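You operate a simulated robot arm through the tools that you are given. There is no shell and no other tool.

You are at the controls of a simulated robot arm. One attempt, no reset.

## Task
Refill the open oregano jar up to its black collar through the funnel.
Fine: carton and yellow funnel go back; lid and spare jar stay as they are. Set down upright: oregano carton, yellow funnel.

Only the result counts: the job must be done as asked and must still hold three seconds after the hand-in. Knocking over, shifting, dropping, spilling or breaking anything else fails it. Lids that push on must go on centred and level and be pressed home; caps that screw on are set level and turned clockwise until they are tight.

## Robot
A 7-joint arm with a three-finger gripper, fixed in place. Base frame: the origin is on the floor under the middle of its stand, x ahead of it, y to its left, z up; the work surface is at about z = 910. Readings come in mm, degrees, newtons and seconds.
It reaches about 1342 mm from its shoulder. Its first joint turns from -166.0 to 166.0 degrees. Payload 2.69 kg.
Tool frame: the origin (TCP) lies between the finger pads and is the grasp point; the fingertips stand 30 mm ahead of it; z points along the fingers, y is the line along which they close. The gripper opens to 128 mm; its body begins 117 mm behind the TCP.
Orientation is that of the tool frame in the base frame, as a unit quaternion [x, y, z, w]. With the fingers straight down and closing along the base's y, the tool's x points along the base's -x, its y along +y and its z along -z.

## Interface
- The arm moves only by the tool jog_arm. Its argument "commands" is text: rows parted by semicolons, each of 7 numbers parted by spaces: the shift along the tool's x, y, z in mm, then the turn, a rotation vector about the tool's x, y, z in degrees, then the finger opening in mm, from 0 to 128. In form: dx dy dz wx wy wz jaw; .... A call has 1 to 20 rows; each row shifts and turns the commanded pose from where the row before left it, along the tool's axes as they then stand. A row lasts 0.2 s, in which the tool goes at most 50 mm and 8.6 degrees; a call with a longer step from one row to the next is refused whole, and so is a gripper value outside its range. A pose out of reach is approached as far as the arm can. The call stops where the force on the tool passes 40 N (or 10 N more than at its start, if that is more) or the arm is blocked; 0.2 s more then pass. The fingers move at their own pace (about 127 mm/s each) and stop on an object; they squeeze with about 29 N. The grip force told is the motor's: it shows also when the fingers shut on nothing. Time passes only in rows, and 0.2 s behind the last, so rows that do not move let the fingers close. It gives the time, the measured TCP pose, the force on the tool (base axes), the opening and the grip force at its end, in the units of the frame above (readings bear some noise), with the torque about the TCP (base axes, N m) and any sound that the robot's microphone picked up.
- Cameras (640 x 400 px; columns grow to the right, rows downward): "scene" is fixed at [229.7, 655.6, 1671]; the picture's right is [-0.37, -0.93, 0.00], its down [-0.72, 0.29, -0.64] and it looks along [0.59, -0.24, -0.77] (base axes); focal length 352 px, centre (320, 200). "wrist" rides on the gripper at [58, 54, -131] in the tool frame; the picture's right is [-0.68, 0.74, 0.00], its down [-0.62, -0.57, -0.55] and it looks along [-0.40, -0.37, 0.84] (tool axes); focal length 234 px, centre (320, 200). There is no depth. A picture from a camera that has moved, and an enlarged one, comes with that camera's place and axes in the base frame and with its lens. The place of the scene camera against the robot may be out by one fixed shift of up to 12 mm in any direction.
- get_image(camera): a new picture of that camera. No time passes.
- lift_body(by): moves the trunk up (or, below 0, down) by that many mm; the arm rides with it, the base frame stays. It gives what a move gives, with no picture.
- inspect(camera, box): a new picture of the part [left, top, right, bottom] of that camera's present view, enlarged. No time passes.
- close_job(): hands the job in; it is judged then, once.

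Nothing tells you positions but the pictures and the camera data. Unless the task says otherwise, let go and move clear before handing in.

The tools are called as name(argument=value, ...) on one line, values as JSON. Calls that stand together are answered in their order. jog_arm: Moves the arm, as the interface text tells. Its arguments: {"type":"object","properties":{"commands":{"type":"string"}},"required":["commands"]} The other tools are called the same way: lift_body (by) moves the trunk up or down; get_image (camera) takes a picture; inspect (camera, box) takes an enlarged picture of a part of a camera's view; close_job () hands the job in.

At the start:

```text
time: 0.0
eef_pos: [564.1, 422.4, 1316.9]
orientation: [0.0, 1.0, -0.001, 0.001]
force: [0.6, 0.1, 0.7]
torque: [-0.03, -0.01, 0.01]
finger_gap: 127.9
grip_force: 0.0
trunk travel left (down, up): [-150.0, 200.0]
```

scene: 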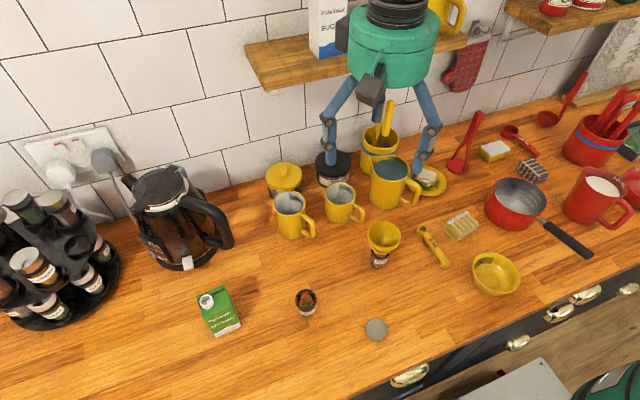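
wrist: 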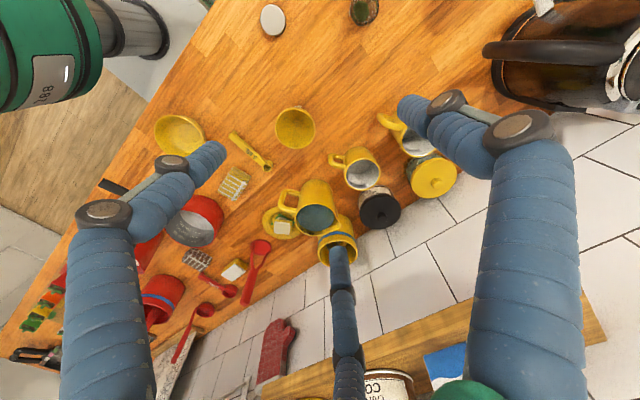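

I see a counter with a green oregano carton at left, a small open jar in the middle, a grey lid, and a yellow funnel that appears to sit on a spare jar. I'll take enlarged views before planning any motion.

inspect(camera="scene", box=[180, 260, 340, 360])

inspect(camera="scene", box=[320, 200, 480, 300])

inspect(camera="scene", box=[270, 270, 430, 370])

inspect(camera="wrist", box=[220, 0, 460, 150])

```text
4.00 times, centred on (260, 310) of scene
camera zoom: at [229.7, 655.6, 1671.0], right [-0.37, -0.93, 0.0], down [-0.72, 0.29, -0.64], along [0.59, -0.24, -0.77], focal length 1409 px, centre (560, -240)
```

zoom: 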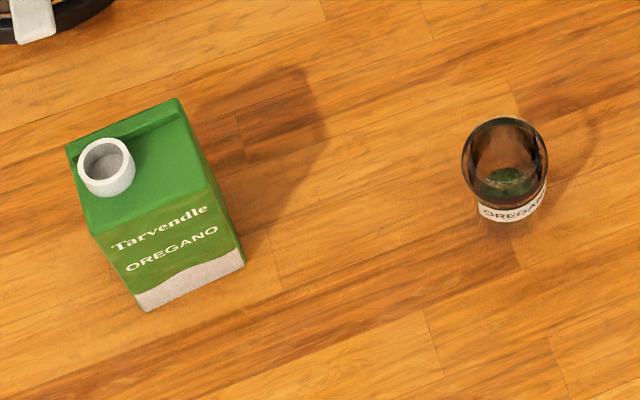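

```text
4.00 times, centred on (400, 250) of scene
camera zoom: at [229.7, 655.6, 1671.0], right [-0.37, -0.93, 0.0], down [-0.72, 0.29, -0.64], along [0.59, -0.24, -0.77], focal length 1409 px, centre (0, 0)
```

zoom: 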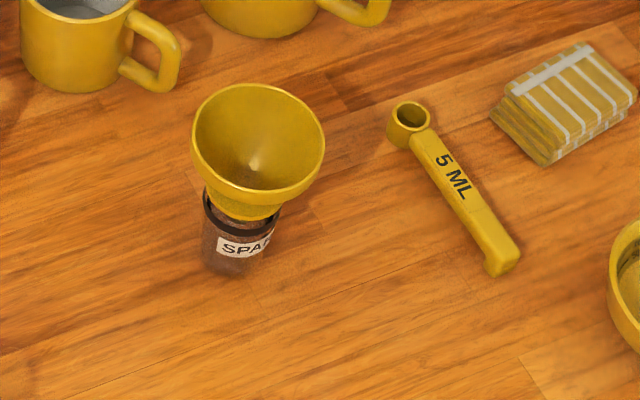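

```text
4.00 times, centred on (350, 320) of scene
camera zoom: at [229.7, 655.6, 1671.0], right [-0.37, -0.93, 0.0], down [-0.72, 0.29, -0.64], along [0.59, -0.24, -0.77], focal length 1409 px, centre (200, -280)
```

zoom: 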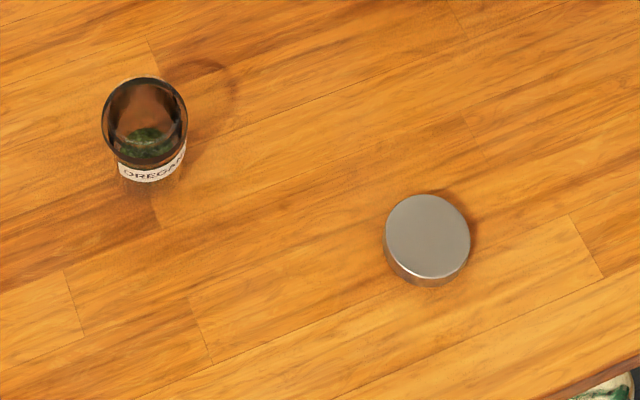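

```text
2.67 times, centred on (340, 75) of wrist
camera zoom: at [505.6, 476.6, 1447.3], right [0.68, 0.74, 0.0], down [0.62, -0.57, 0.55], along [0.4, -0.37, -0.84], focal length 624 px, centre (267, 533)
```

zoom: 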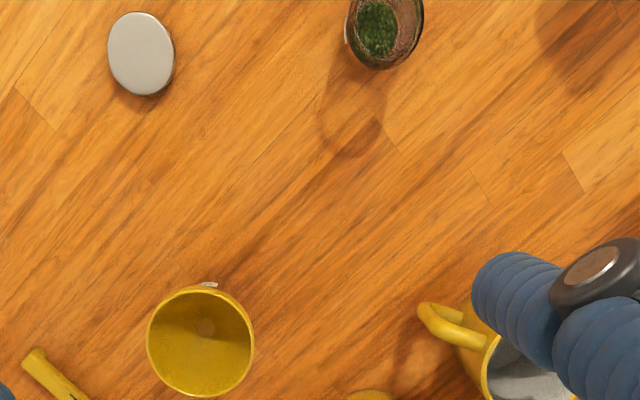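

The funnel sits on the spare jar, the open oregano jar is near (520, 565), and the carton is near (565, 740) with an open white spout. First I'll close the fingers part way in free air to learn their geometry.

jog_arm(commands="0 0 0 0 0 0 60; 0 0 0 0 0 0 60; 0 0 0 0 0 0 60")

get_image(camera="wrist")

inspect(camera="scene", box=[300, 0, 460, 200])

```text
time: 0.8
eef_pos: [564.7, 421.8, 1317.7]
orientation: [-0.001, 1.0, 0.001, 0.0]
force: [-0.7, 0.3, 0.6]
torque: [0.0, 0.04, -0.01]
finger_gap: 59.8
grip_force: 0.1
trunk travel left (down, up): [-150.0, 200.0]
```

```text
taken
camera wrist: at [505.6, 476.6, 1447.4], right [0.68, 0.74, 0.0], down [0.62, -0.57, 0.55], along [0.4, -0.37, -0.84], focal length 234 px, centre (320, 200)
```

wrist: 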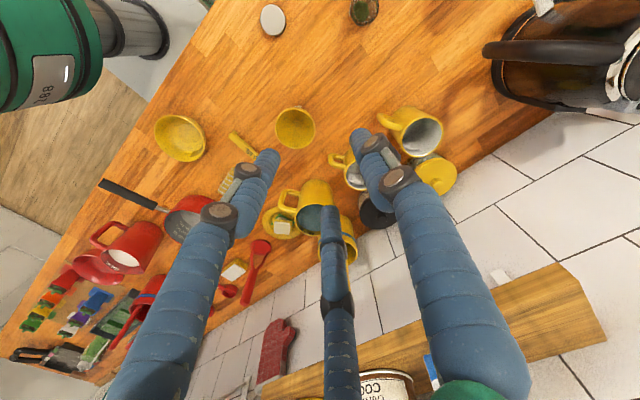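

```text
2.00 times, centred on (380, 100) of scene
camera zoom: at [229.7, 655.6, 1671.0], right [-0.37, -0.93, 0.0], down [-0.72, 0.29, -0.64], along [0.59, -0.24, -0.77], focal length 705 px, centre (200, 400)
```

zoom: 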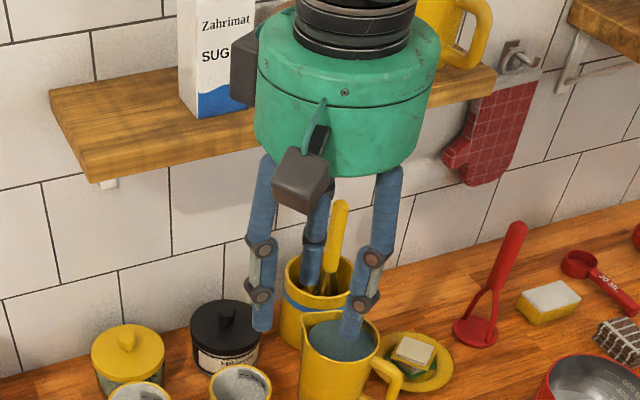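

The fingers close radially at 120°, with one on tool +y. I'll back off toward the base and pitch the tool to near horizontal, so the wrist camera gets a side view of the jar, funnel and carton.

jog_arm(commands="40 0 0 0 0 0 60; 40 0 0 0 0 0 60; 40 0 0 0 0 0 60; 40 0 0 0 0 0 60; 40 0 0 0 0 0 60; 0 0 0 0 -8 0 60; 0 0 0 0 -8 0 60; 0 0 0 0 -8 0 60; 0 0 0 0 -8 0 60; 0 0 0 0 -8 0 60")

get_image(camera="wrist")

get_image(camera="scene")

```text
time: 3.0
eef_pos: [365.6, 422.2, 1317.6]
orientation: [0.0, 0.939, 0.0, 0.343]
force: [-0.9, -0.3, 0.3]
torque: [0.0, 0.0, 0.0]
finger_gap: 60.1
grip_force: 0.0
trunk travel left (down, up): [-150.0, 200.0]
```

```text
taken
camera wrist: at [235.4, 476.4, 1378.6], right [0.52, 0.74, 0.44], down [0.12, -0.57, 0.82], along [0.85, -0.37, -0.38], focal length 234 px, centre (320, 200)
```

wrist: 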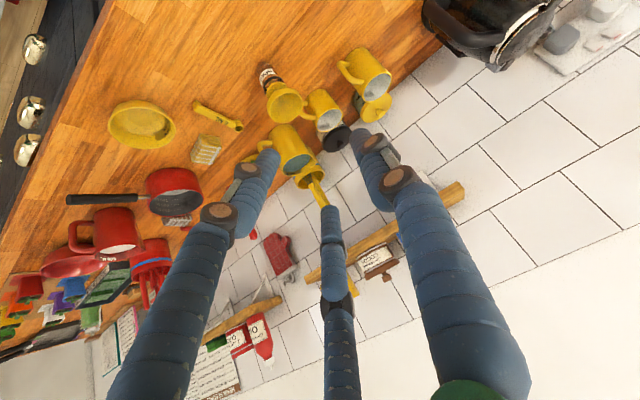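

```text
taken
```

scene: 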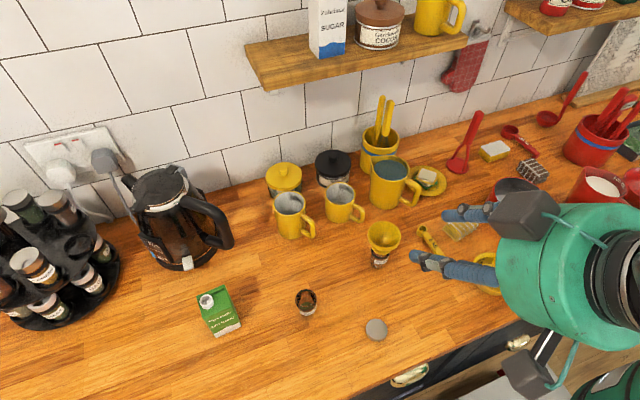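

The arm responds as expected. Next I'll go to the robot side of the jar and carton, lower and more level, to see their side profiles.

jog_arm(commands="12.75 34.75 8.4 0 0 0 60; 12.75 34.75 8.4 0 0 0 60; 12.75 34.75 8.4 0 0 0 60; 12.75 34.75 8.4 0 0 0 60; 12.75 34.75 8.4 0 0 0 60; 12.75 34.75 8.4 0 0 0 60; 12.75 34.75 8.4 0 0 0 60; 12.75 34.75 8.4 0 0 0 60; 0 0 0 0 -8 0 60; 0 0 0 0 -8 0 60; 0 0 0 0 -8 0 60; 0 0 0 0 -8 0 60")

get_image(camera="wrist")

get_image(camera="scene")

```text
time: 5.8
eef_pos: [365.7, 692.0, 1234.4]
orientation: [0.036, 0.807, 0.004, 0.59]
force: [-1.5, 1.5, -0.2]
torque: [-0.07, -0.11, -0.1]
finger_gap: 60.3
grip_force: 0.0
trunk travel left (down, up): [-150.0, 200.0]
stopped in row 12: the arm was blocked; the commanded pose is now the measured one
```

```text
taken
camera wrist: at [225.2, 753.6, 1220.7], right [0.24, 0.69, 0.68], down [-0.37, -0.58, 0.72], along [0.9, -0.43, 0.11], focal length 234 px, centre (320, 200)
```

wrist: 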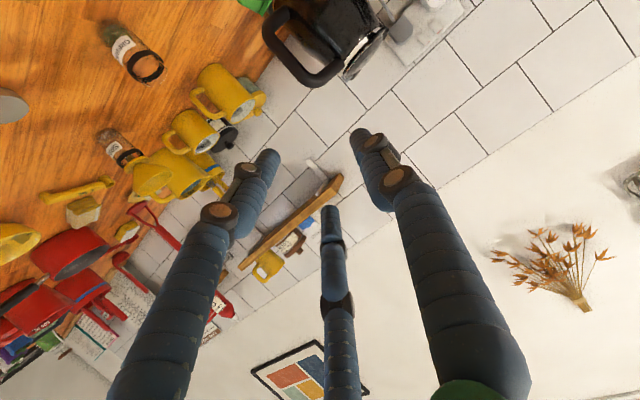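

```text
taken
```

scene: 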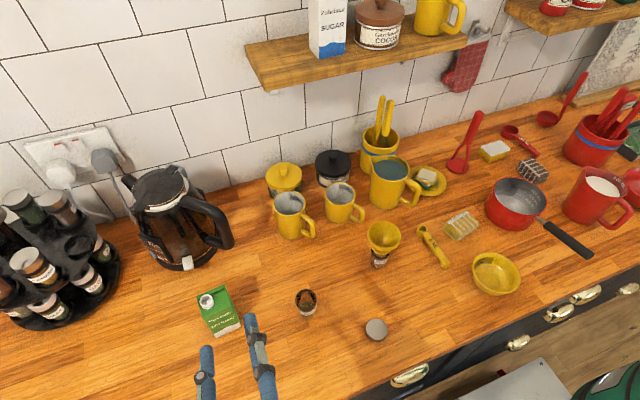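

The arm reached a limit near (366, 692, 1234), so pointing straight +X this close in is at the edge of its range. The view is still useful, so I'll zoom in on both jars.

inspect(camera="wrist", box=[80, 0, 240, 100])

inspect(camera="wrist", box=[70, 110, 230, 210])

inspect(camera="scene", box=[180, 270, 260, 350])

```text
4.00 times, centred on (160, 50) of wrist
camera zoom: at [225.2, 753.6, 1220.7], right [0.24, 0.69, 0.68], down [-0.37, -0.58, 0.72], along [0.9, -0.43, 0.11], focal length 937 px, centre (960, 800)
```

zoom: 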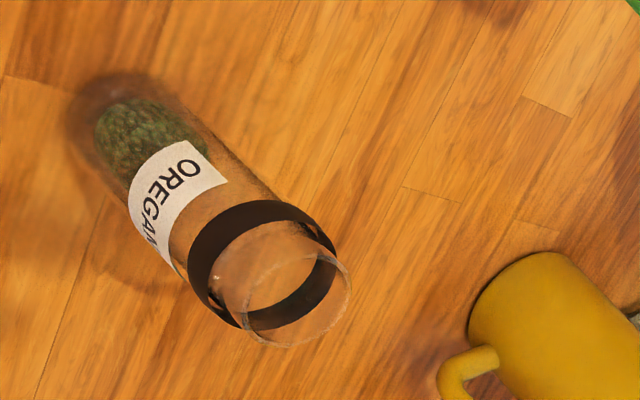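

```text
4.00 times, centred on (150, 160) of wrist
camera zoom: at [225.2, 753.6, 1220.7], right [0.24, 0.69, 0.68], down [-0.37, -0.58, 0.72], along [0.9, -0.43, 0.11], focal length 937 px, centre (1000, 360)
```

zoom: 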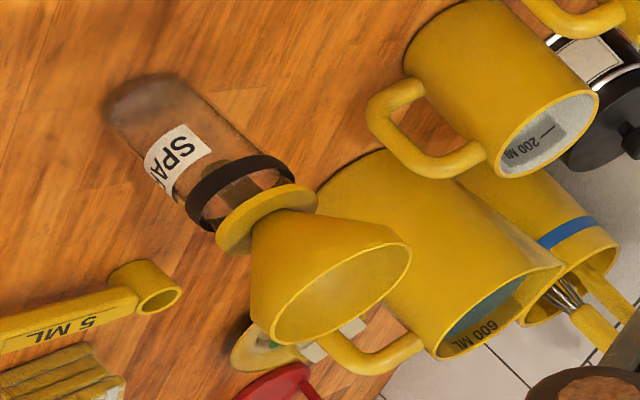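

```text
5.00 times, centred on (220, 310) of scene
camera zoom: at [229.7, 655.6, 1671.0], right [-0.37, -0.93, 0.0], down [-0.72, 0.29, -0.64], along [0.59, -0.24, -0.77], focal length 1762 px, centre (820, -350)
```

zoom: 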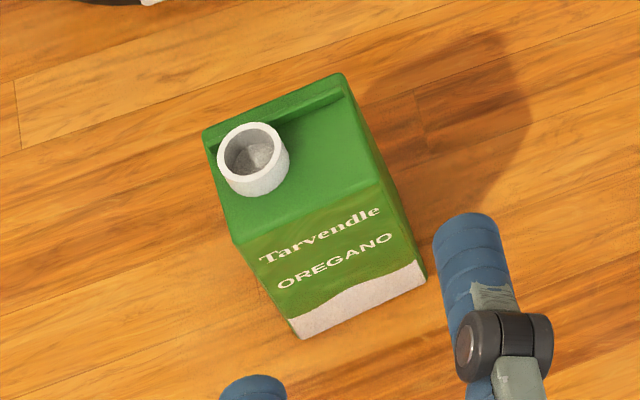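

The oregano jar has its black collar just below a clear neck and is about 40% full. The funnel has a flange that sits on the jar mouth, with a cone above it. Next I'll test whether the arm can hold a side-grasp pose near the carton.

jog_arm(commands="-4.6 0 14 -2.1 0.3 -3.6 60; 13.5 11.75 26.5 0 0 0 60; 13.5 11.75 26.5 0 0 0 60; 13.5 11.75 26.5 0 0 0 60; 13.5 11.75 26.5 0 0 0 60; 0 0 0 0 0 0 60")

get_image(camera="wrist")

get_image(camera="scene")

```text
time: 7.2
eef_pos: [459.7, 741.6, 1151.0]
orientation: [-0.004, 0.809, 0.004, 0.587]
force: [-0.3, 0.1, -0.9]
torque: [0.01, -0.04, -0.04]
finger_gap: 60.1
grip_force: 0.0
trunk travel left (down, up): [-150.0, 200.0]
```

```text
taken
camera wrist: at [317.7, 794.1, 1135.3], right [0.2, 0.74, 0.64], down [-0.33, -0.57, 0.75], along [0.92, -0.36, 0.13], focal length 234 px, centre (320, 200)
```

wrist: 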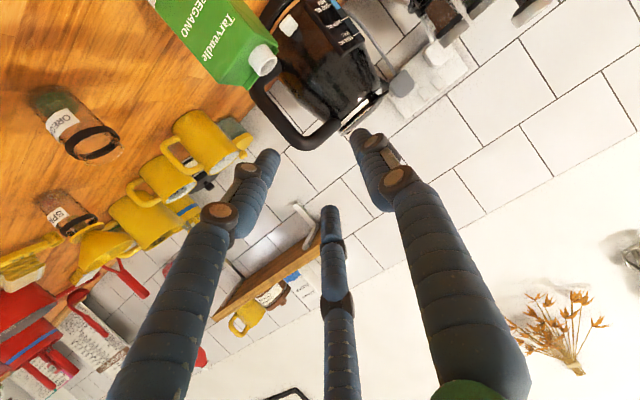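

```text
taken
```

scene: 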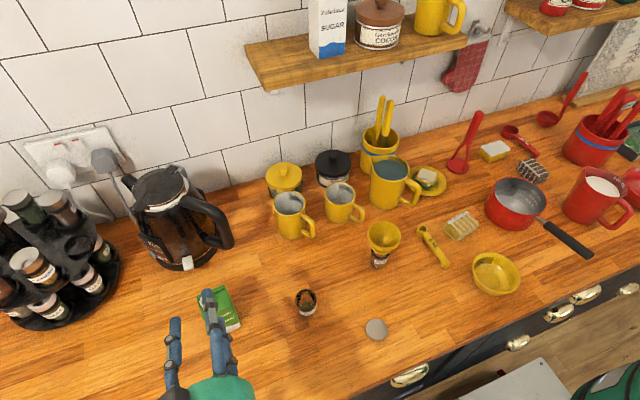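

This pose tracks well. I'll zoom in on the carton and jars for measurement.

inspect(camera="wrist", box=[150, 0, 310, 100])

inspect(camera="wrist", box=[0, 70, 160, 170])

inspect(camera="wrist", box=[0, 170, 160, 270])

```text
4.00 times, centred on (230, 50) of wrist
camera zoom: at [317.7, 794.1, 1135.3], right [0.2, 0.74, 0.64], down [-0.33, -0.57, 0.75], along [0.92, -0.36, 0.13], focal length 937 px, centre (680, 800)
```

zoom: 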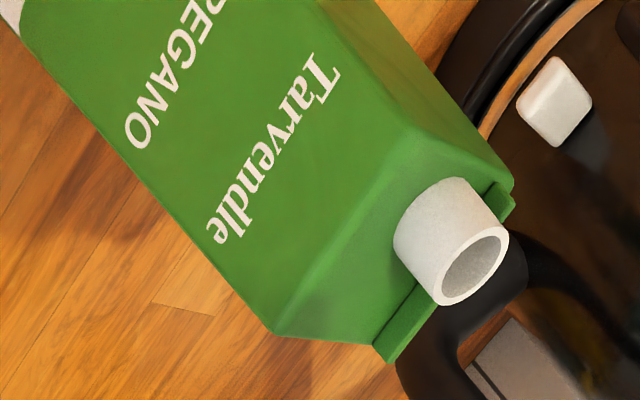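

```text
4.00 times, centred on (80, 120) of wrist
camera zoom: at [317.7, 794.1, 1135.3], right [0.2, 0.74, 0.64], down [-0.33, -0.57, 0.75], along [0.92, -0.36, 0.13], focal length 937 px, centre (1280, 520)
```

zoom: 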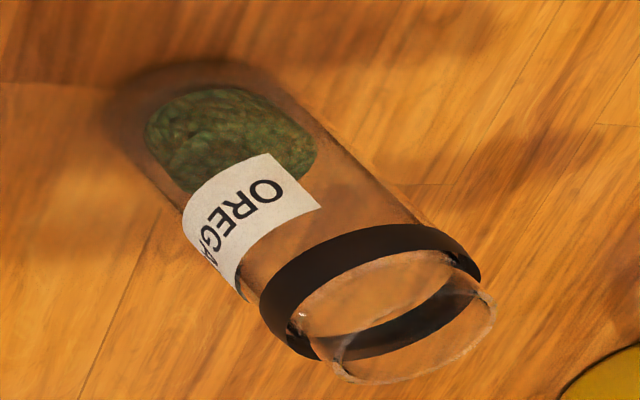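

```text
4.00 times, centred on (80, 220) of wrist
camera zoom: at [317.7, 794.1, 1135.3], right [0.2, 0.74, 0.64], down [-0.33, -0.57, 0.75], along [0.92, -0.36, 0.13], focal length 937 px, centre (1280, 120)
```

zoom: 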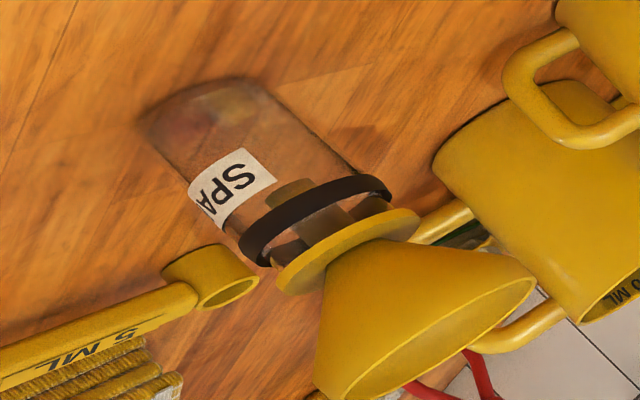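

The stem reaches just below the collar in the spare jar, and the flange rests on its mouth. Now I'll raise and return to a vertical tool pose to measure the carton and oregano jar from above.

jog_arm(commands="-31.7 0 -10.3 0 0 0 60; -31.7 0 -10.3 0 0 0 60; -31.7 0 -10.3 0 0 0 60; 0 0 0 0 8 0 60; 0 0 0 0 8 0 60; 0 0 0 0 8 0 60; 0 0 0 0 8 0 60; 0 0 0 0 8 0 60; 0 0 0 0 8 0 60; 0 0 0 0 8 0 60; 0 0 0 0 8 0 60; 0 0 0 0 8 0 60; 0 0 0 0 0 0 60; 0 0 0 0 0 0 60")

get_image(camera="wrist")

```text
time: 10.2
eef_pos: [459.6, 739.1, 1253.0]
orientation: [-0.003, 1.0, 0.001, 0.0]
force: [0.0, 0.0, 0.5]
torque: [-0.03, -0.01, -0.03]
finger_gap: 60.4
grip_force: 0.0
trunk travel left (down, up): [-150.0, 200.0]
```

```text
taken
camera wrist: at [401.3, 791.9, 1382.2], right [0.67, 0.74, 0.0], down [0.62, -0.56, 0.55], along [0.41, -0.37, -0.84], focal length 234 px, centre (320, 200)
```

wrist: 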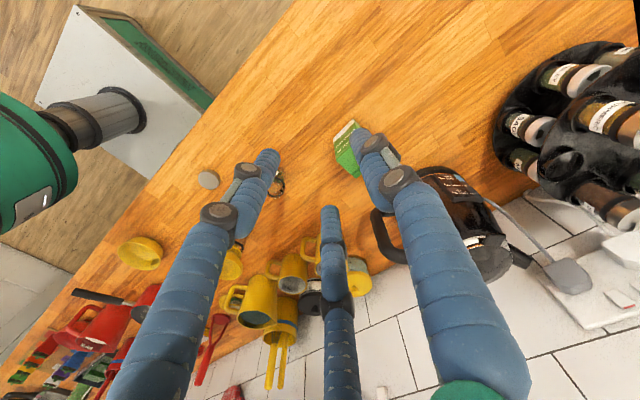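

The fingers hide parts of the scene in this view. From directly above, an object on the TCP axis shows at image column 320, so I'll hover over the oregano jar with the fingers open to measure it.

jog_arm(commands="-11.1 -35.2 10.6 0 0 0.07 110; -11.1 -35.2 10.6 0 0 0.07 110; -11.1 -35.2 10.6 0 0 0.07 110; -11.1 -35.2 10.6 0 0 0.07 110; -11.1 -35.2 10.6 0 0 0.07 110; 0 0 0 0 0 0 110; 0 0 0 0 0 0 110")

get_image(camera="wrist")

inspect(camera="wrist", box=[280, 80, 360, 130])

```text
time: 11.8
eef_pos: [517.8, 562.1, 1199.1]
orientation: [0.0, 1.0, 0.001, -0.001]
force: [0.0, 0.2, -0.9]
torque: [-0.04, 0.02, -0.01]
finger_gap: 110.0
grip_force: 0.1
trunk travel left (down, up): [-150.0, 200.0]
```

```text
taken
camera wrist: at [459.5, 615.8, 1329.3], right [0.68, 0.74, 0.0], down [0.62, -0.57, 0.55], along [0.4, -0.37, -0.84], focal length 234 px, centre (320, 200)
```

wrist: 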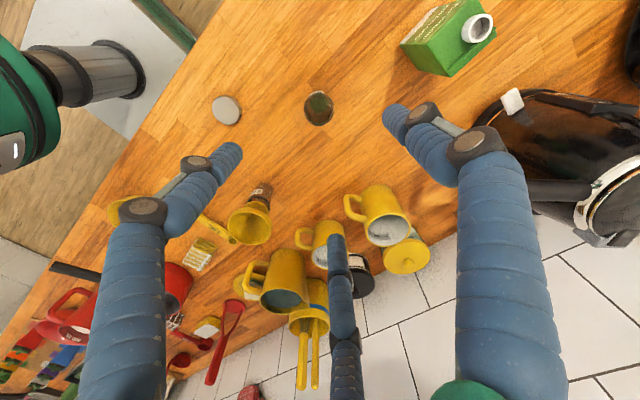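

```text
8.00 times, centred on (320, 105) of wrist
camera zoom: at [459.5, 615.8, 1329.3], right [0.68, 0.74, 0.0], down [0.62, -0.57, 0.55], along [0.4, -0.37, -0.84], focal length 1873 px, centre (320, 960)
```

zoom: 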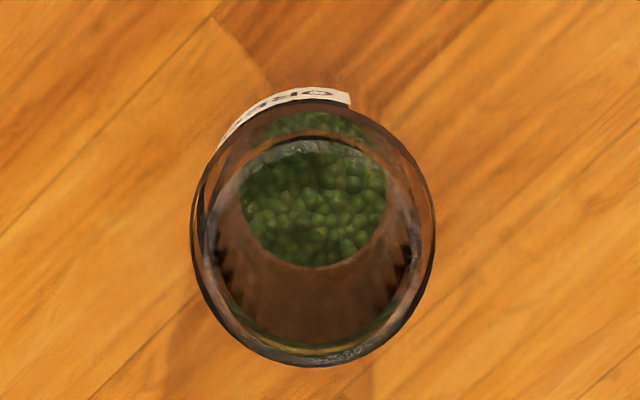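

The jar is almost centred under the TCP. I'll zoom in further to find the mouth rim precisely.

inspect(camera="wrist", box=[300, 90, 340, 130])

inspect(camera="wrist", box=[215, 175, 295, 255])

inspect(camera="wrist", box=[390, 0, 510, 80])

```text
10.00 times, centred on (320, 110) of wrist
camera zoom: at [459.5, 615.8, 1329.3], right [0.68, 0.74, 0.0], down [0.62, -0.57, 0.55], along [0.4, -0.37, -0.84], focal length 2342 px, centre (320, 1100)
```

zoom: 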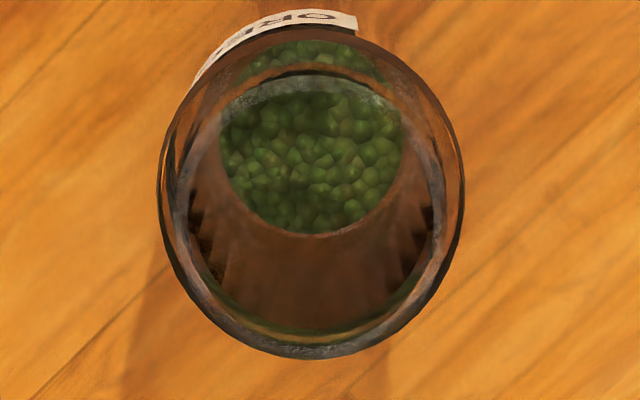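

```text
5.00 times, centred on (255, 215) of wrist
camera zoom: at [459.5, 615.8, 1329.3], right [0.68, 0.74, 0.0], down [0.62, -0.57, 0.55], along [0.4, -0.37, -0.84], focal length 1171 px, centre (645, 125)
```

zoom: 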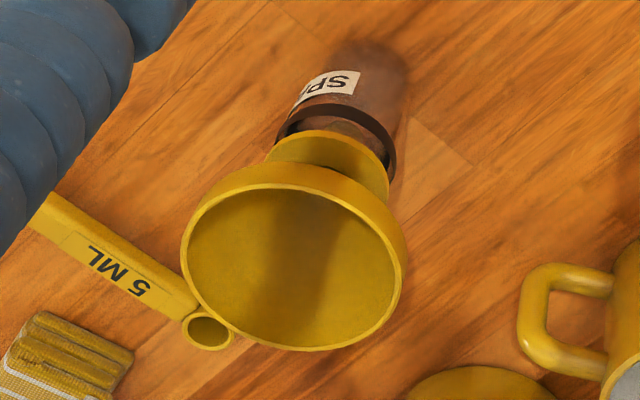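

```text
5.00 times, centred on (450, 40) of wrist
camera zoom: at [459.5, 615.8, 1329.3], right [0.68, 0.74, 0.0], down [0.62, -0.57, 0.55], along [0.4, -0.37, -0.84], focal length 1171 px, centre (-330, 1000)
```

zoom: 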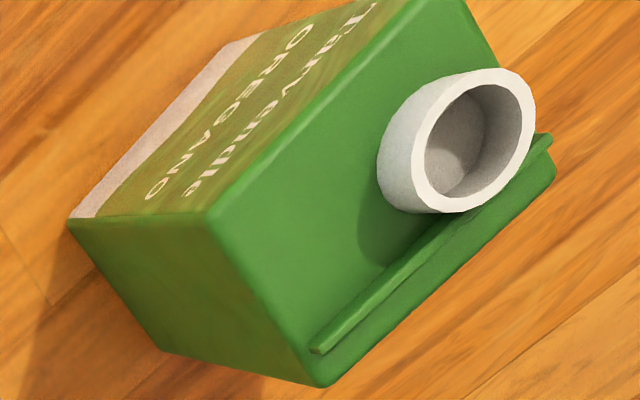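

The measurements agree: funnel rim centre about (564.8, 363.7, 1035), oregano jar axis about (515.5, 563), and carton centre about (562, 734) with roughly 4° yaw. I'll hover above the funnel and check the centring.

jog_arm(commands="-9.4 -39.7 10 0 0 0 110; -9.4 -39.7 10 0 0 0 110; -9.4 -39.7 10 0 0 0 110; -9.4 -39.7 10 0 0 0 110; -9.4 -39.7 10 0 0 0 110; 0 0 0 0 0 0 110; 0 0 0 0 0 0 110; 0 0 0 0 0 0 110")

get_image(camera="wrist")

inspect(camera="wrist", box=[260, 90, 380, 165])

get_image(camera="scene")

```text
time: 13.6
eef_pos: [564.1, 363.4, 1151.6]
orientation: [-0.001, 1.0, 0.001, -0.001]
force: [0.5, -0.4, -0.7]
torque: [0.0, 0.0, -0.02]
finger_gap: 109.8
grip_force: 0.0
trunk travel left (down, up): [-150.0, 200.0]
```

```text
taken
camera wrist: at [505.6, 417.6, 1281.1], right [0.68, 0.74, 0.0], down [0.62, -0.57, 0.55], along [0.4, -0.37, -0.84], focal length 234 px, centre (320, 200)
```

wrist: 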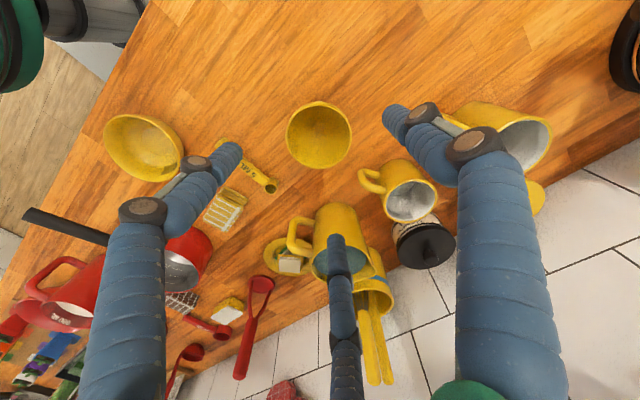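

```text
5.33 times, centred on (320, 128) of wrist
camera zoom: at [505.6, 417.6, 1281.1], right [0.68, 0.74, 0.0], down [0.62, -0.57, 0.55], along [0.4, -0.37, -0.84], focal length 1249 px, centre (320, 587)
```

zoom: 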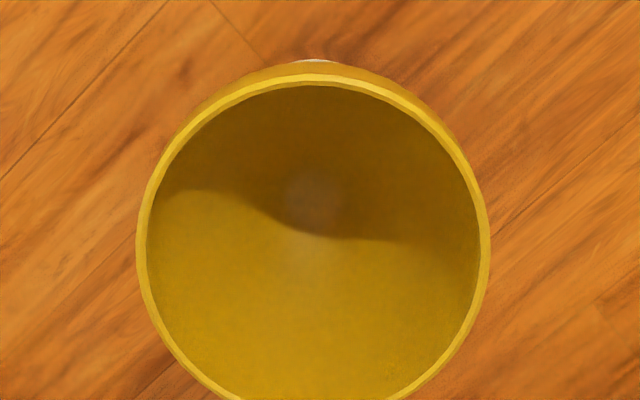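

```text
taken
```

scene: 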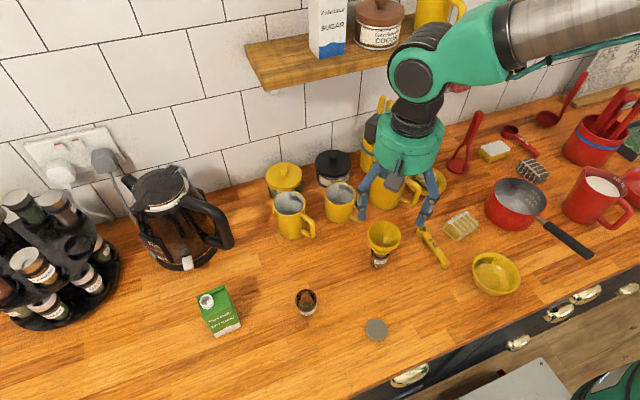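

The funnel is nearly centred. I'll check the whole rim in one zoomed frame.

inspect(camera="wrist", box=[264, 96, 376, 176])

```text
5.00 times, centred on (320, 136) of wrist
camera zoom: at [505.6, 417.6, 1281.1], right [0.68, 0.74, 0.0], down [0.62, -0.57, 0.55], along [0.4, -0.37, -0.84], focal length 1171 px, centre (320, 520)
```

zoom: 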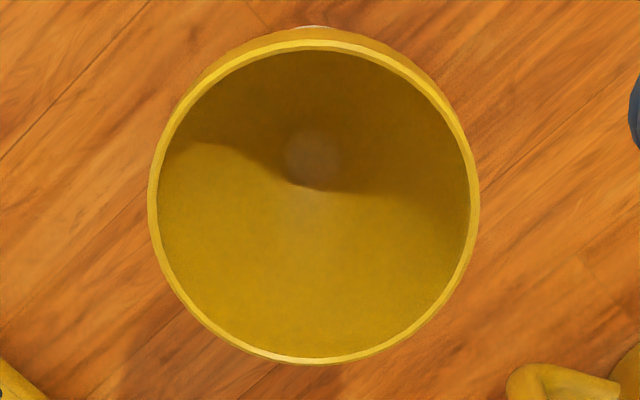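

The funnel centre sits within about 1 mm of the TCP axis, a touch toward -Y. I'll descend most of the way and check again.

jog_arm(commands="0 -1 20 0 0 0 104; 0 0 20 0 0 0 104; 0 0 20 0 0 0 104; 0 0 20 0 0 0 104; 0 0 20 0 0 0 104; 0 0 0 0 0 0 104; 0 0 0 0 0 0 104")

get_image(camera="wrist")

inspect(camera="scene", box=[340, 150, 460, 270])

```text
time: 15.2
eef_pos: [563.2, 363.7, 1048.6]
orientation: [0.001, 1.0, 0.001, 0.0]
force: [0.7, 0.0, 0.0]
torque: [-0.02, 0.0, 0.0]
finger_gap: 103.8
grip_force: 0.1
trunk travel left (down, up): [-150.0, 200.0]
```

```text
taken
camera wrist: at [505.0, 417.8, 1179.0], right [0.68, 0.74, 0.0], down [0.62, -0.57, 0.55], along [0.4, -0.37, -0.84], focal length 234 px, centre (320, 200)
```

wrist: 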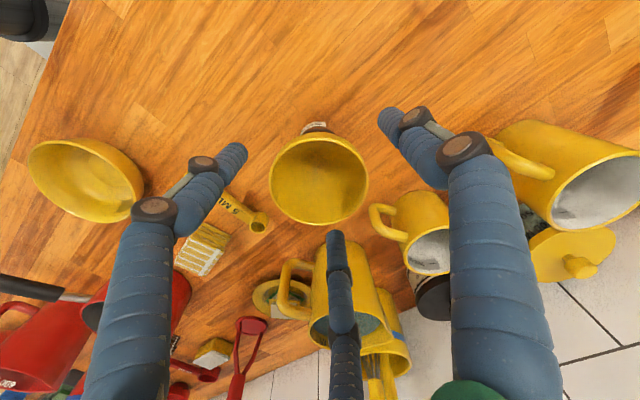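

```text
3.33 times, centred on (400, 210) of scene
camera zoom: at [229.7, 655.6, 1671.0], right [-0.37, -0.93, 0.0], down [-0.72, 0.29, -0.64], along [0.59, -0.24, -0.77], focal length 1174 px, centre (53, 167)
```

zoom: 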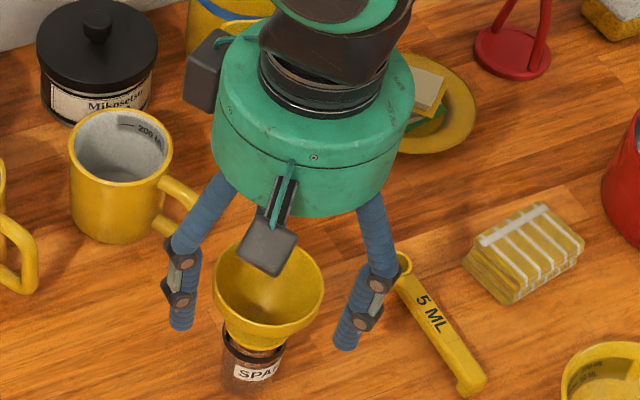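

inspect(camera="wrist", box=[240, 110, 400, 240])

```text
3.08 times, centred on (320, 175) of wrist
camera zoom: at [505.0, 417.8, 1179.0], right [0.68, 0.74, 0.0], down [0.62, -0.57, 0.55], along [0.4, -0.37, -0.84], focal length 720 px, centre (320, 277)
```

zoom: 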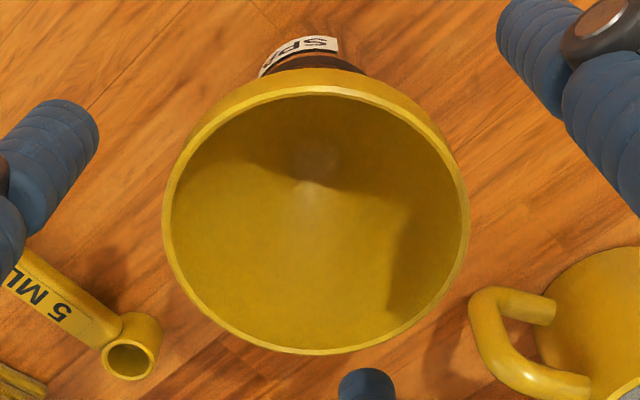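

The centring is within about 0.7 mm. I'll descend 21 mm and close gradually on the rim.

jog_arm(commands="0.3 0 11 0 0 0 100; 0 0 10 0 0 0 90; 0 0 0 0 0 0 82; 0 0 0 0 0 0 78; 0 0 0 0 0 0 76; 0 0 0 0 0 0 74; 0 0 0 0 0 0 73; 0 0 0 0 0 0 72; 0 0 0 0 0 0 71; 0 0 0 0 0 0 70; 0 0 0 0 0 0 69; 0 0 0 0 0 0 68")

get_image(camera="wrist")

inspect(camera="scene", box=[340, 150, 460, 270])

```text
time: 17.8
eef_pos: [563.0, 363.5, 1027.9]
orientation: [0.001, 1.0, 0.001, 0.0]
force: [0.3, -0.7, -0.5]
torque: [0.01, 0.0, -0.01]
finger_gap: 68.2
grip_force: 0.1
trunk travel left (down, up): [-150.0, 200.0]
```

```text
taken
camera wrist: at [504.7, 416.9, 1157.9], right [0.68, 0.74, 0.0], down [0.62, -0.57, 0.55], along [0.4, -0.37, -0.84], focal length 234 px, centre (320, 200)
```

wrist: 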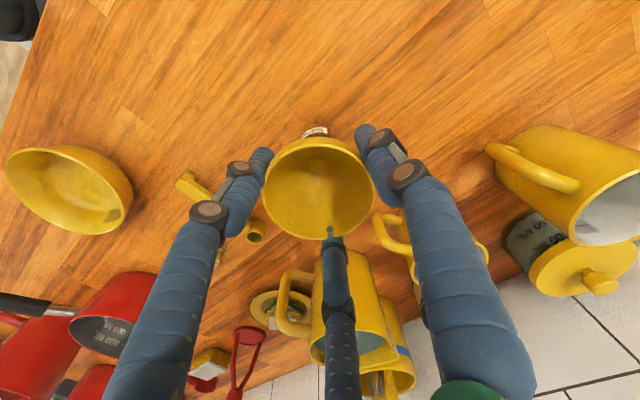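

```text
3.33 times, centred on (400, 210) of scene
camera zoom: at [229.7, 655.6, 1671.0], right [-0.37, -0.93, 0.0], down [-0.72, 0.29, -0.64], along [0.59, -0.24, -0.77], focal length 1174 px, centre (53, 167)
```

zoom: 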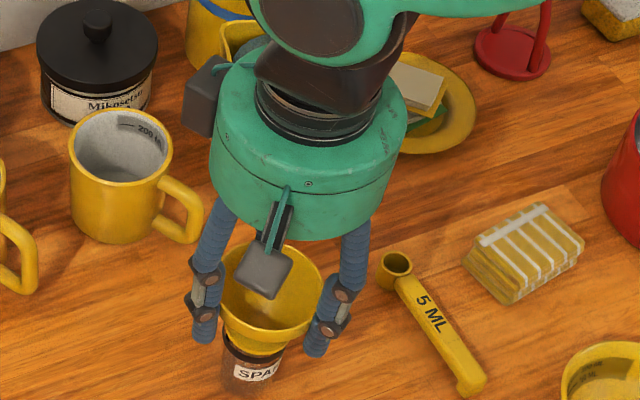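

inspect(camera="wrist", box=[250, 120, 390, 250])

inspect(camera="scene", box=[380, 215, 450, 270])

```text
3.08 times, centred on (320, 185) of wrist
camera zoom: at [504.7, 416.9, 1157.9], right [0.68, 0.74, 0.0], down [0.62, -0.57, 0.55], along [0.4, -0.37, -0.84], focal length 720 px, centre (320, 246)
```

zoom: 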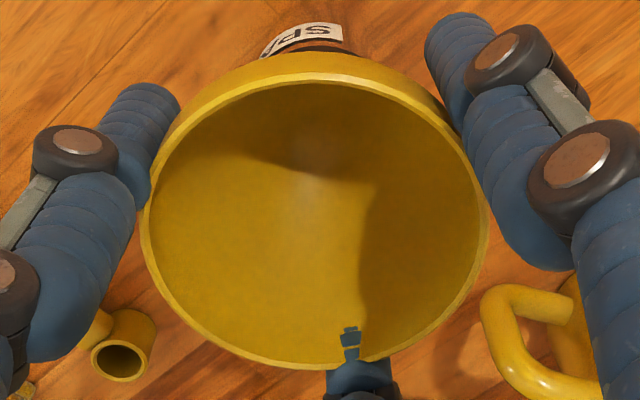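

```text
7.27 times, centred on (415, 242) of scene
camera zoom: at [229.7, 655.6, 1671.0], right [-0.37, -0.93, 0.0], down [-0.72, 0.29, -0.64], along [0.59, -0.24, -0.77], focal length 2562 px, centre (-371, -109)
```

zoom: 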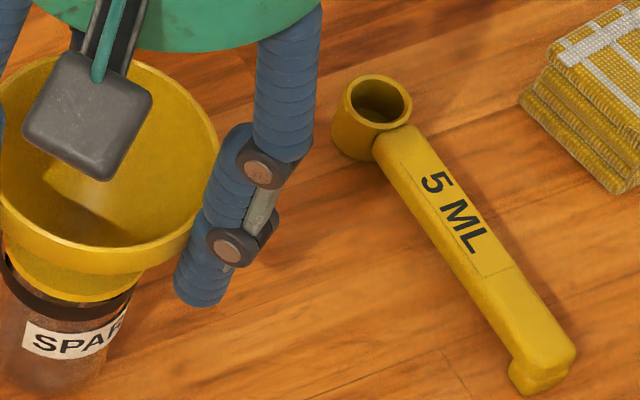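

The fingers are just at the rim. I'll close the rest of the way slowly and watch the grip force.

jog_arm(commands="0 0 0 0 0 0 67; 0 0 0 0 0 0 66; 0 0 0 0 0 0 65; 0 0 0 0 0 0 64; 0 0 0 0 0 0 62; 0 0 0 0 0 0 60")

inspect(camera="wrist", box=[250, 120, 390, 250])

inspect(camera="scene", box=[340, 190, 440, 280])

```text
time: 19.2
eef_pos: [562.9, 362.4, 1027.8]
orientation: [0.0, 1.0, 0.001, 0.0]
force: [0.0, 0.0, -0.2]
torque: [0.01, -0.02, 0.02]
finger_gap: 65.2
grip_force: 29.4
trunk travel left (down, up): [-150.0, 200.0]
```

```text
3.08 times, centred on (320, 185) of wrist
camera zoom: at [504.7, 416.9, 1157.9], right [0.68, 0.74, 0.0], down [0.62, -0.57, 0.55], along [0.4, -0.37, -0.84], focal length 720 px, centre (320, 246)
```

zoom: 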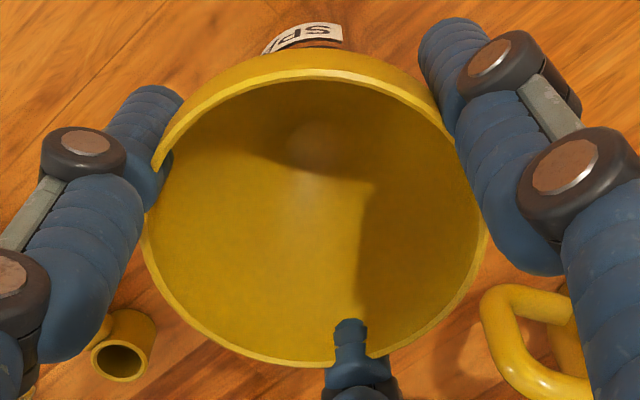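

```text
4.44 times, centred on (390, 235) of scene
camera zoom: at [229.7, 655.6, 1671.0], right [-0.37, -0.93, 0.0], down [-0.72, 0.29, -0.64], along [0.59, -0.24, -0.77], focal length 1566 px, centre (9, 44)
```

zoom: 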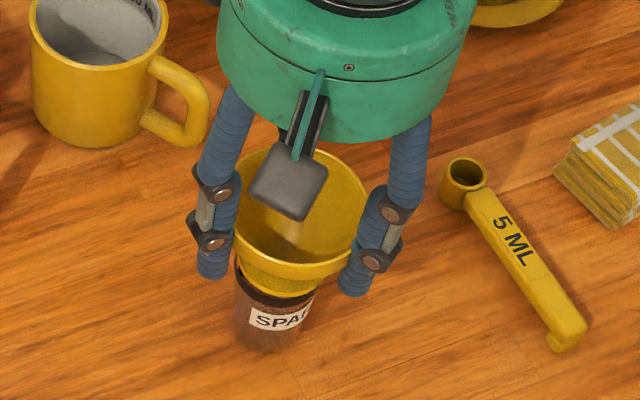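

The grip is solid at 29 N and the funnel hasn't shifted. I'll lift slowly and check that the spare jar stays put.

jog_arm(commands="0 0 -3 0 0 0 60; 0 0 -4 0 0 0 60; 0 0 -5 0 0 0 60; 0 0 -6 0 0 0 60; 0 0 -7 0 0 0 60; 0 0 -8 0 0 0 60; 0 0 -10 0 0 0 60; 0 0 -12 0 0 0 60; 0 0 -12 0 0 0 60; 0 0 -12 0 0 0 60; 0 0 -11 0 0 0 60; 0 0 0 0 0 0 60")

inspect(camera="wrist", box=[240, 80, 400, 260])

inspect(camera="scene", box=[340, 170, 440, 280])

```text
time: 21.8
eef_pos: [563.6, 364.1, 1117.4]
orientation: [-0.001, 1.0, 0.001, 0.0]
force: [-1.0, 1.0, 0.0]
torque: [0.01, 0.01, 0.03]
finger_gap: 65.3
grip_force: 28.9
trunk travel left (down, up): [-150.0, 200.0]
```

```text
2.22 times, centred on (320, 170) of wrist
camera zoom: at [505.4, 417.3, 1247.3], right [0.68, 0.74, 0.0], down [0.62, -0.57, 0.55], along [0.4, -0.37, -0.84], focal length 520 px, centre (320, 267)
```

zoom: 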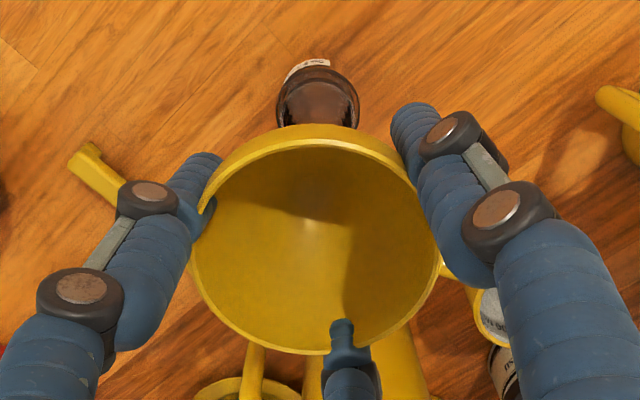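

```text
3.64 times, centred on (390, 225) of scene
camera zoom: at [229.7, 655.6, 1671.0], right [-0.37, -0.93, 0.0], down [-0.72, 0.29, -0.64], along [0.59, -0.24, -0.77], focal length 1281 px, centre (66, 109)
```

zoom: 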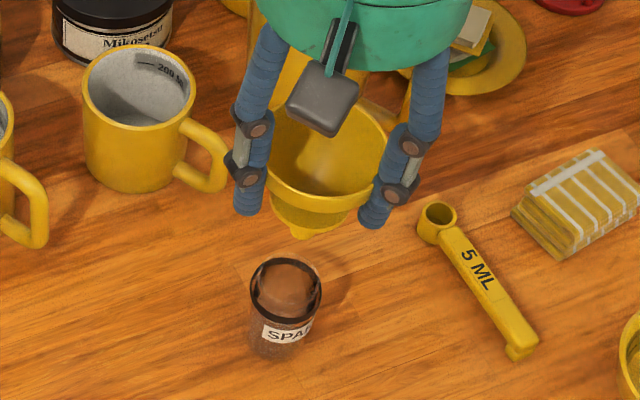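

The funnel lifted cleanly and the spare jar stayed in place. I'll carry the funnel over the oregano jar at the same height, then compare this view with the one over the spare jar.

inspect(camera="wrist", box=[290, 90, 350, 140])

jog_arm(commands="5.95 24.9 0 0 0 0 60; 5.95 24.9 0 0 0 0 60; 5.95 24.9 0 0 0 0 60; 5.95 24.9 0 0 0 0 60; 5.95 24.9 0 0 0 0 60; 5.95 24.9 0 0 0 0 60; 5.95 24.9 0 0 0 0 60; 5.95 24.9 0 0 0 0 60; 0 0 0 0 0 0 60; 0 0 0 0 0 0 60; 0 0 0 0 0 0 60")

inspect(camera="wrist", box=[290, 90, 350, 140])

inspect(camera="wrist", box=[240, 80, 400, 260])

inspect(camera="scene", box=[250, 220, 370, 330])

```text
8.00 times, centred on (320, 115) of wrist
camera zoom: at [505.4, 417.3, 1247.3], right [0.68, 0.74, 0.0], down [0.62, -0.57, 0.55], along [0.4, -0.37, -0.84], focal length 1873 px, centre (320, 880)
```

zoom: 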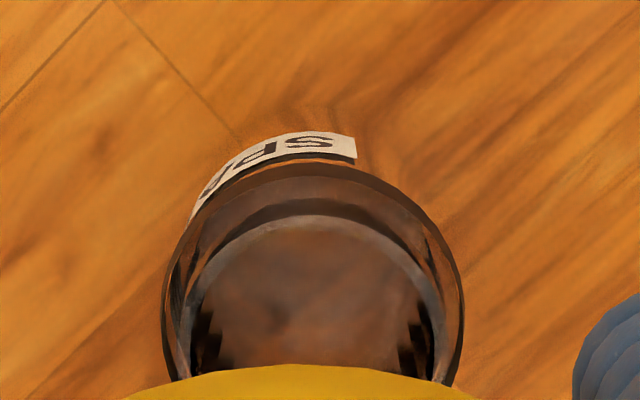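

```text
time: 24.2
eef_pos: [515.8, 562.9, 1117.5]
orientation: [0.001, 1.0, 0.0, -0.001]
force: [0.2, -0.2, -1.3]
torque: [-0.02, 0.05, 0.0]
finger_gap: 65.8
grip_force: 29.1
trunk travel left (down, up): [-150.0, 200.0]
```

```text
8.00 times, centred on (320, 115) of wrist
camera zoom: at [457.2, 616.9, 1247.9], right [0.68, 0.74, 0.0], down [0.62, -0.57, 0.55], along [0.4, -0.37, -0.84], focal length 1873 px, centre (320, 880)
```

zoom: 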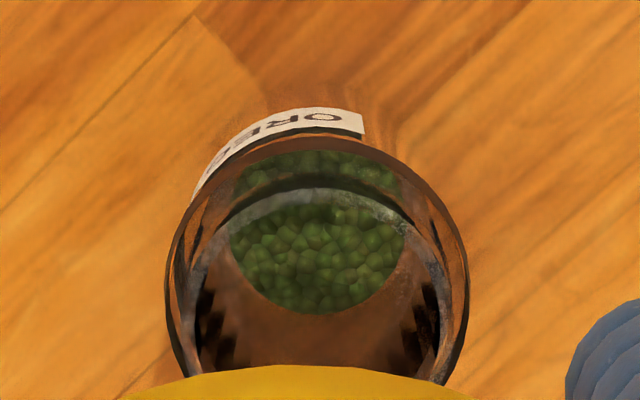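

```text
2.22 times, centred on (320, 170) of wrist
camera zoom: at [457.2, 616.9, 1247.9], right [0.68, 0.74, 0.0], down [0.62, -0.57, 0.55], along [0.4, -0.37, -0.84], focal length 520 px, centre (320, 267)
```

zoom: 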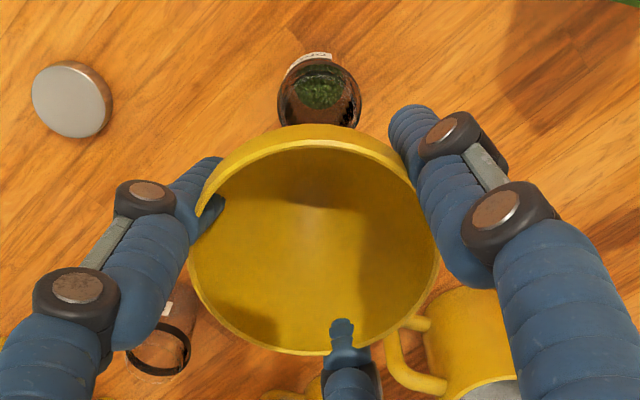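

```text
3.64 times, centred on (310, 275) of scene
camera zoom: at [229.7, 655.6, 1671.0], right [-0.37, -0.93, 0.0], down [-0.72, 0.29, -0.64], along [0.59, -0.24, -0.77], focal length 1281 px, centre (356, -73)
```

zoom: 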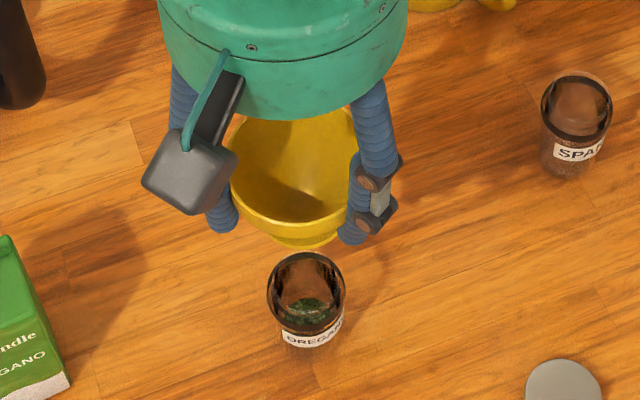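

Comparing the two views, the oregano jar appears about 26 px higher than the spare did, so I need a correction of roughly (-2.2, +2.9) mm. I'll apply it and compare again.

jog_arm(commands="2.2 2.9 0 0 0 0 60; 0 0 0 0 0 0 60; 0 0 0 0 0 0 60; 0 0 0 0 0 0 60")

inspect(camera="wrist", box=[290, 90, 350, 140])

```text
time: 25.2
eef_pos: [513.0, 566.2, 1118.0]
orientation: [0.0, 1.0, 0.001, 0.0]
force: [0.4, -0.1, -0.7]
torque: [-0.02, 0.0, 0.04]
finger_gap: 65.7
grip_force: 29.1
trunk travel left (down, up): [-150.0, 200.0]
```

```text
8.00 times, centred on (320, 115) of wrist
camera zoom: at [454.6, 620.1, 1247.6], right [0.68, 0.74, 0.0], down [0.62, -0.57, 0.55], along [0.4, -0.37, -0.84], focal length 1873 px, centre (320, 880)
```

zoom: 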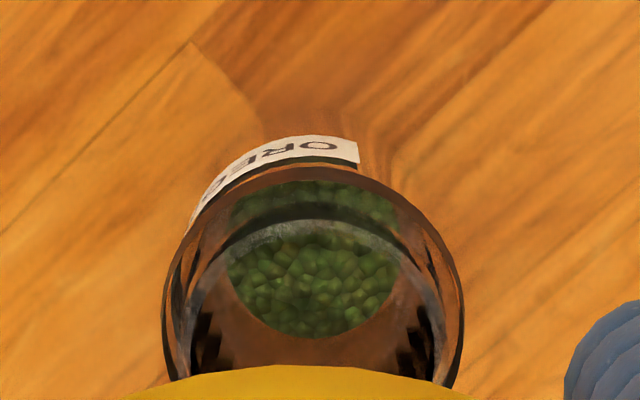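

The views now match, so the funnel is aligned with the jar. I'll descend to just above stem entry and check from the scene camera.

jog_arm(commands="0 0 12 0 0 0 60; 0 0 12 0 0 0 60; 0 0 12 0 0 0 60; 0 0 10 0 0 0 60; 0 0 6 0 0 0 60; 0 0 0 0 0 0 60; 0 0 0 0 0 0 60")

inspect(camera="scene", box=[270, 250, 350, 320])

inspect(camera="wrist", box=[250, 90, 390, 230])

```text
time: 26.8
eef_pos: [513.3, 565.8, 1064.4]
orientation: [-0.001, 1.0, 0.001, -0.001]
force: [-0.7, -0.5, -0.4]
torque: [0.0, 0.03, 0.01]
finger_gap: 65.6
grip_force: 28.7
trunk travel left (down, up): [-150.0, 200.0]
```

```text
5.71 times, centred on (310, 285) of scene
camera zoom: at [229.7, 655.6, 1671.0], right [-0.37, -0.93, 0.0], down [-0.72, 0.29, -0.64], along [0.59, -0.24, -0.77], focal length 2013 px, centre (377, -286)
```

zoom: 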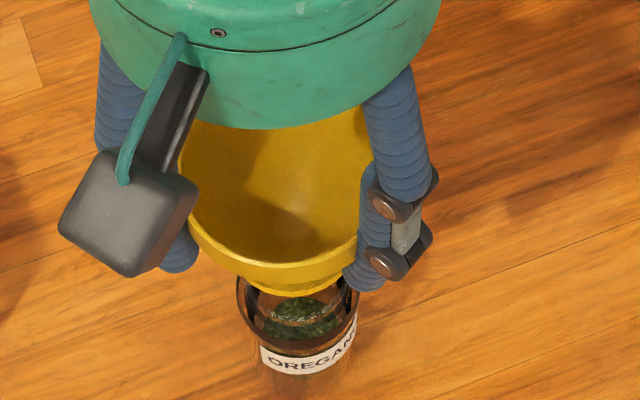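

```text
2.86 times, centred on (320, 160) of wrist
camera zoom: at [455.4, 619.5, 1195.5], right [0.68, 0.74, 0.0], down [0.62, -0.57, 0.55], along [0.4, -0.37, -0.84], focal length 669 px, centre (320, 314)
```

zoom: 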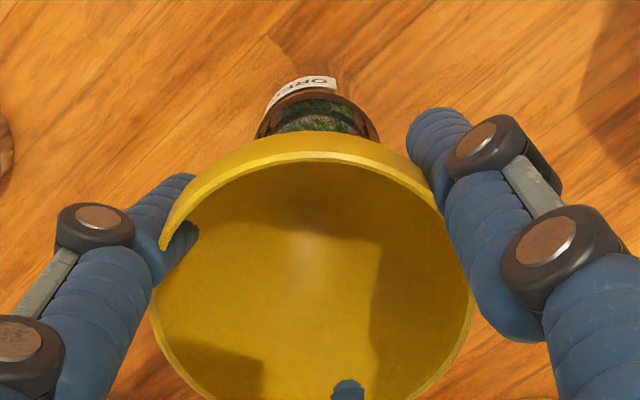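

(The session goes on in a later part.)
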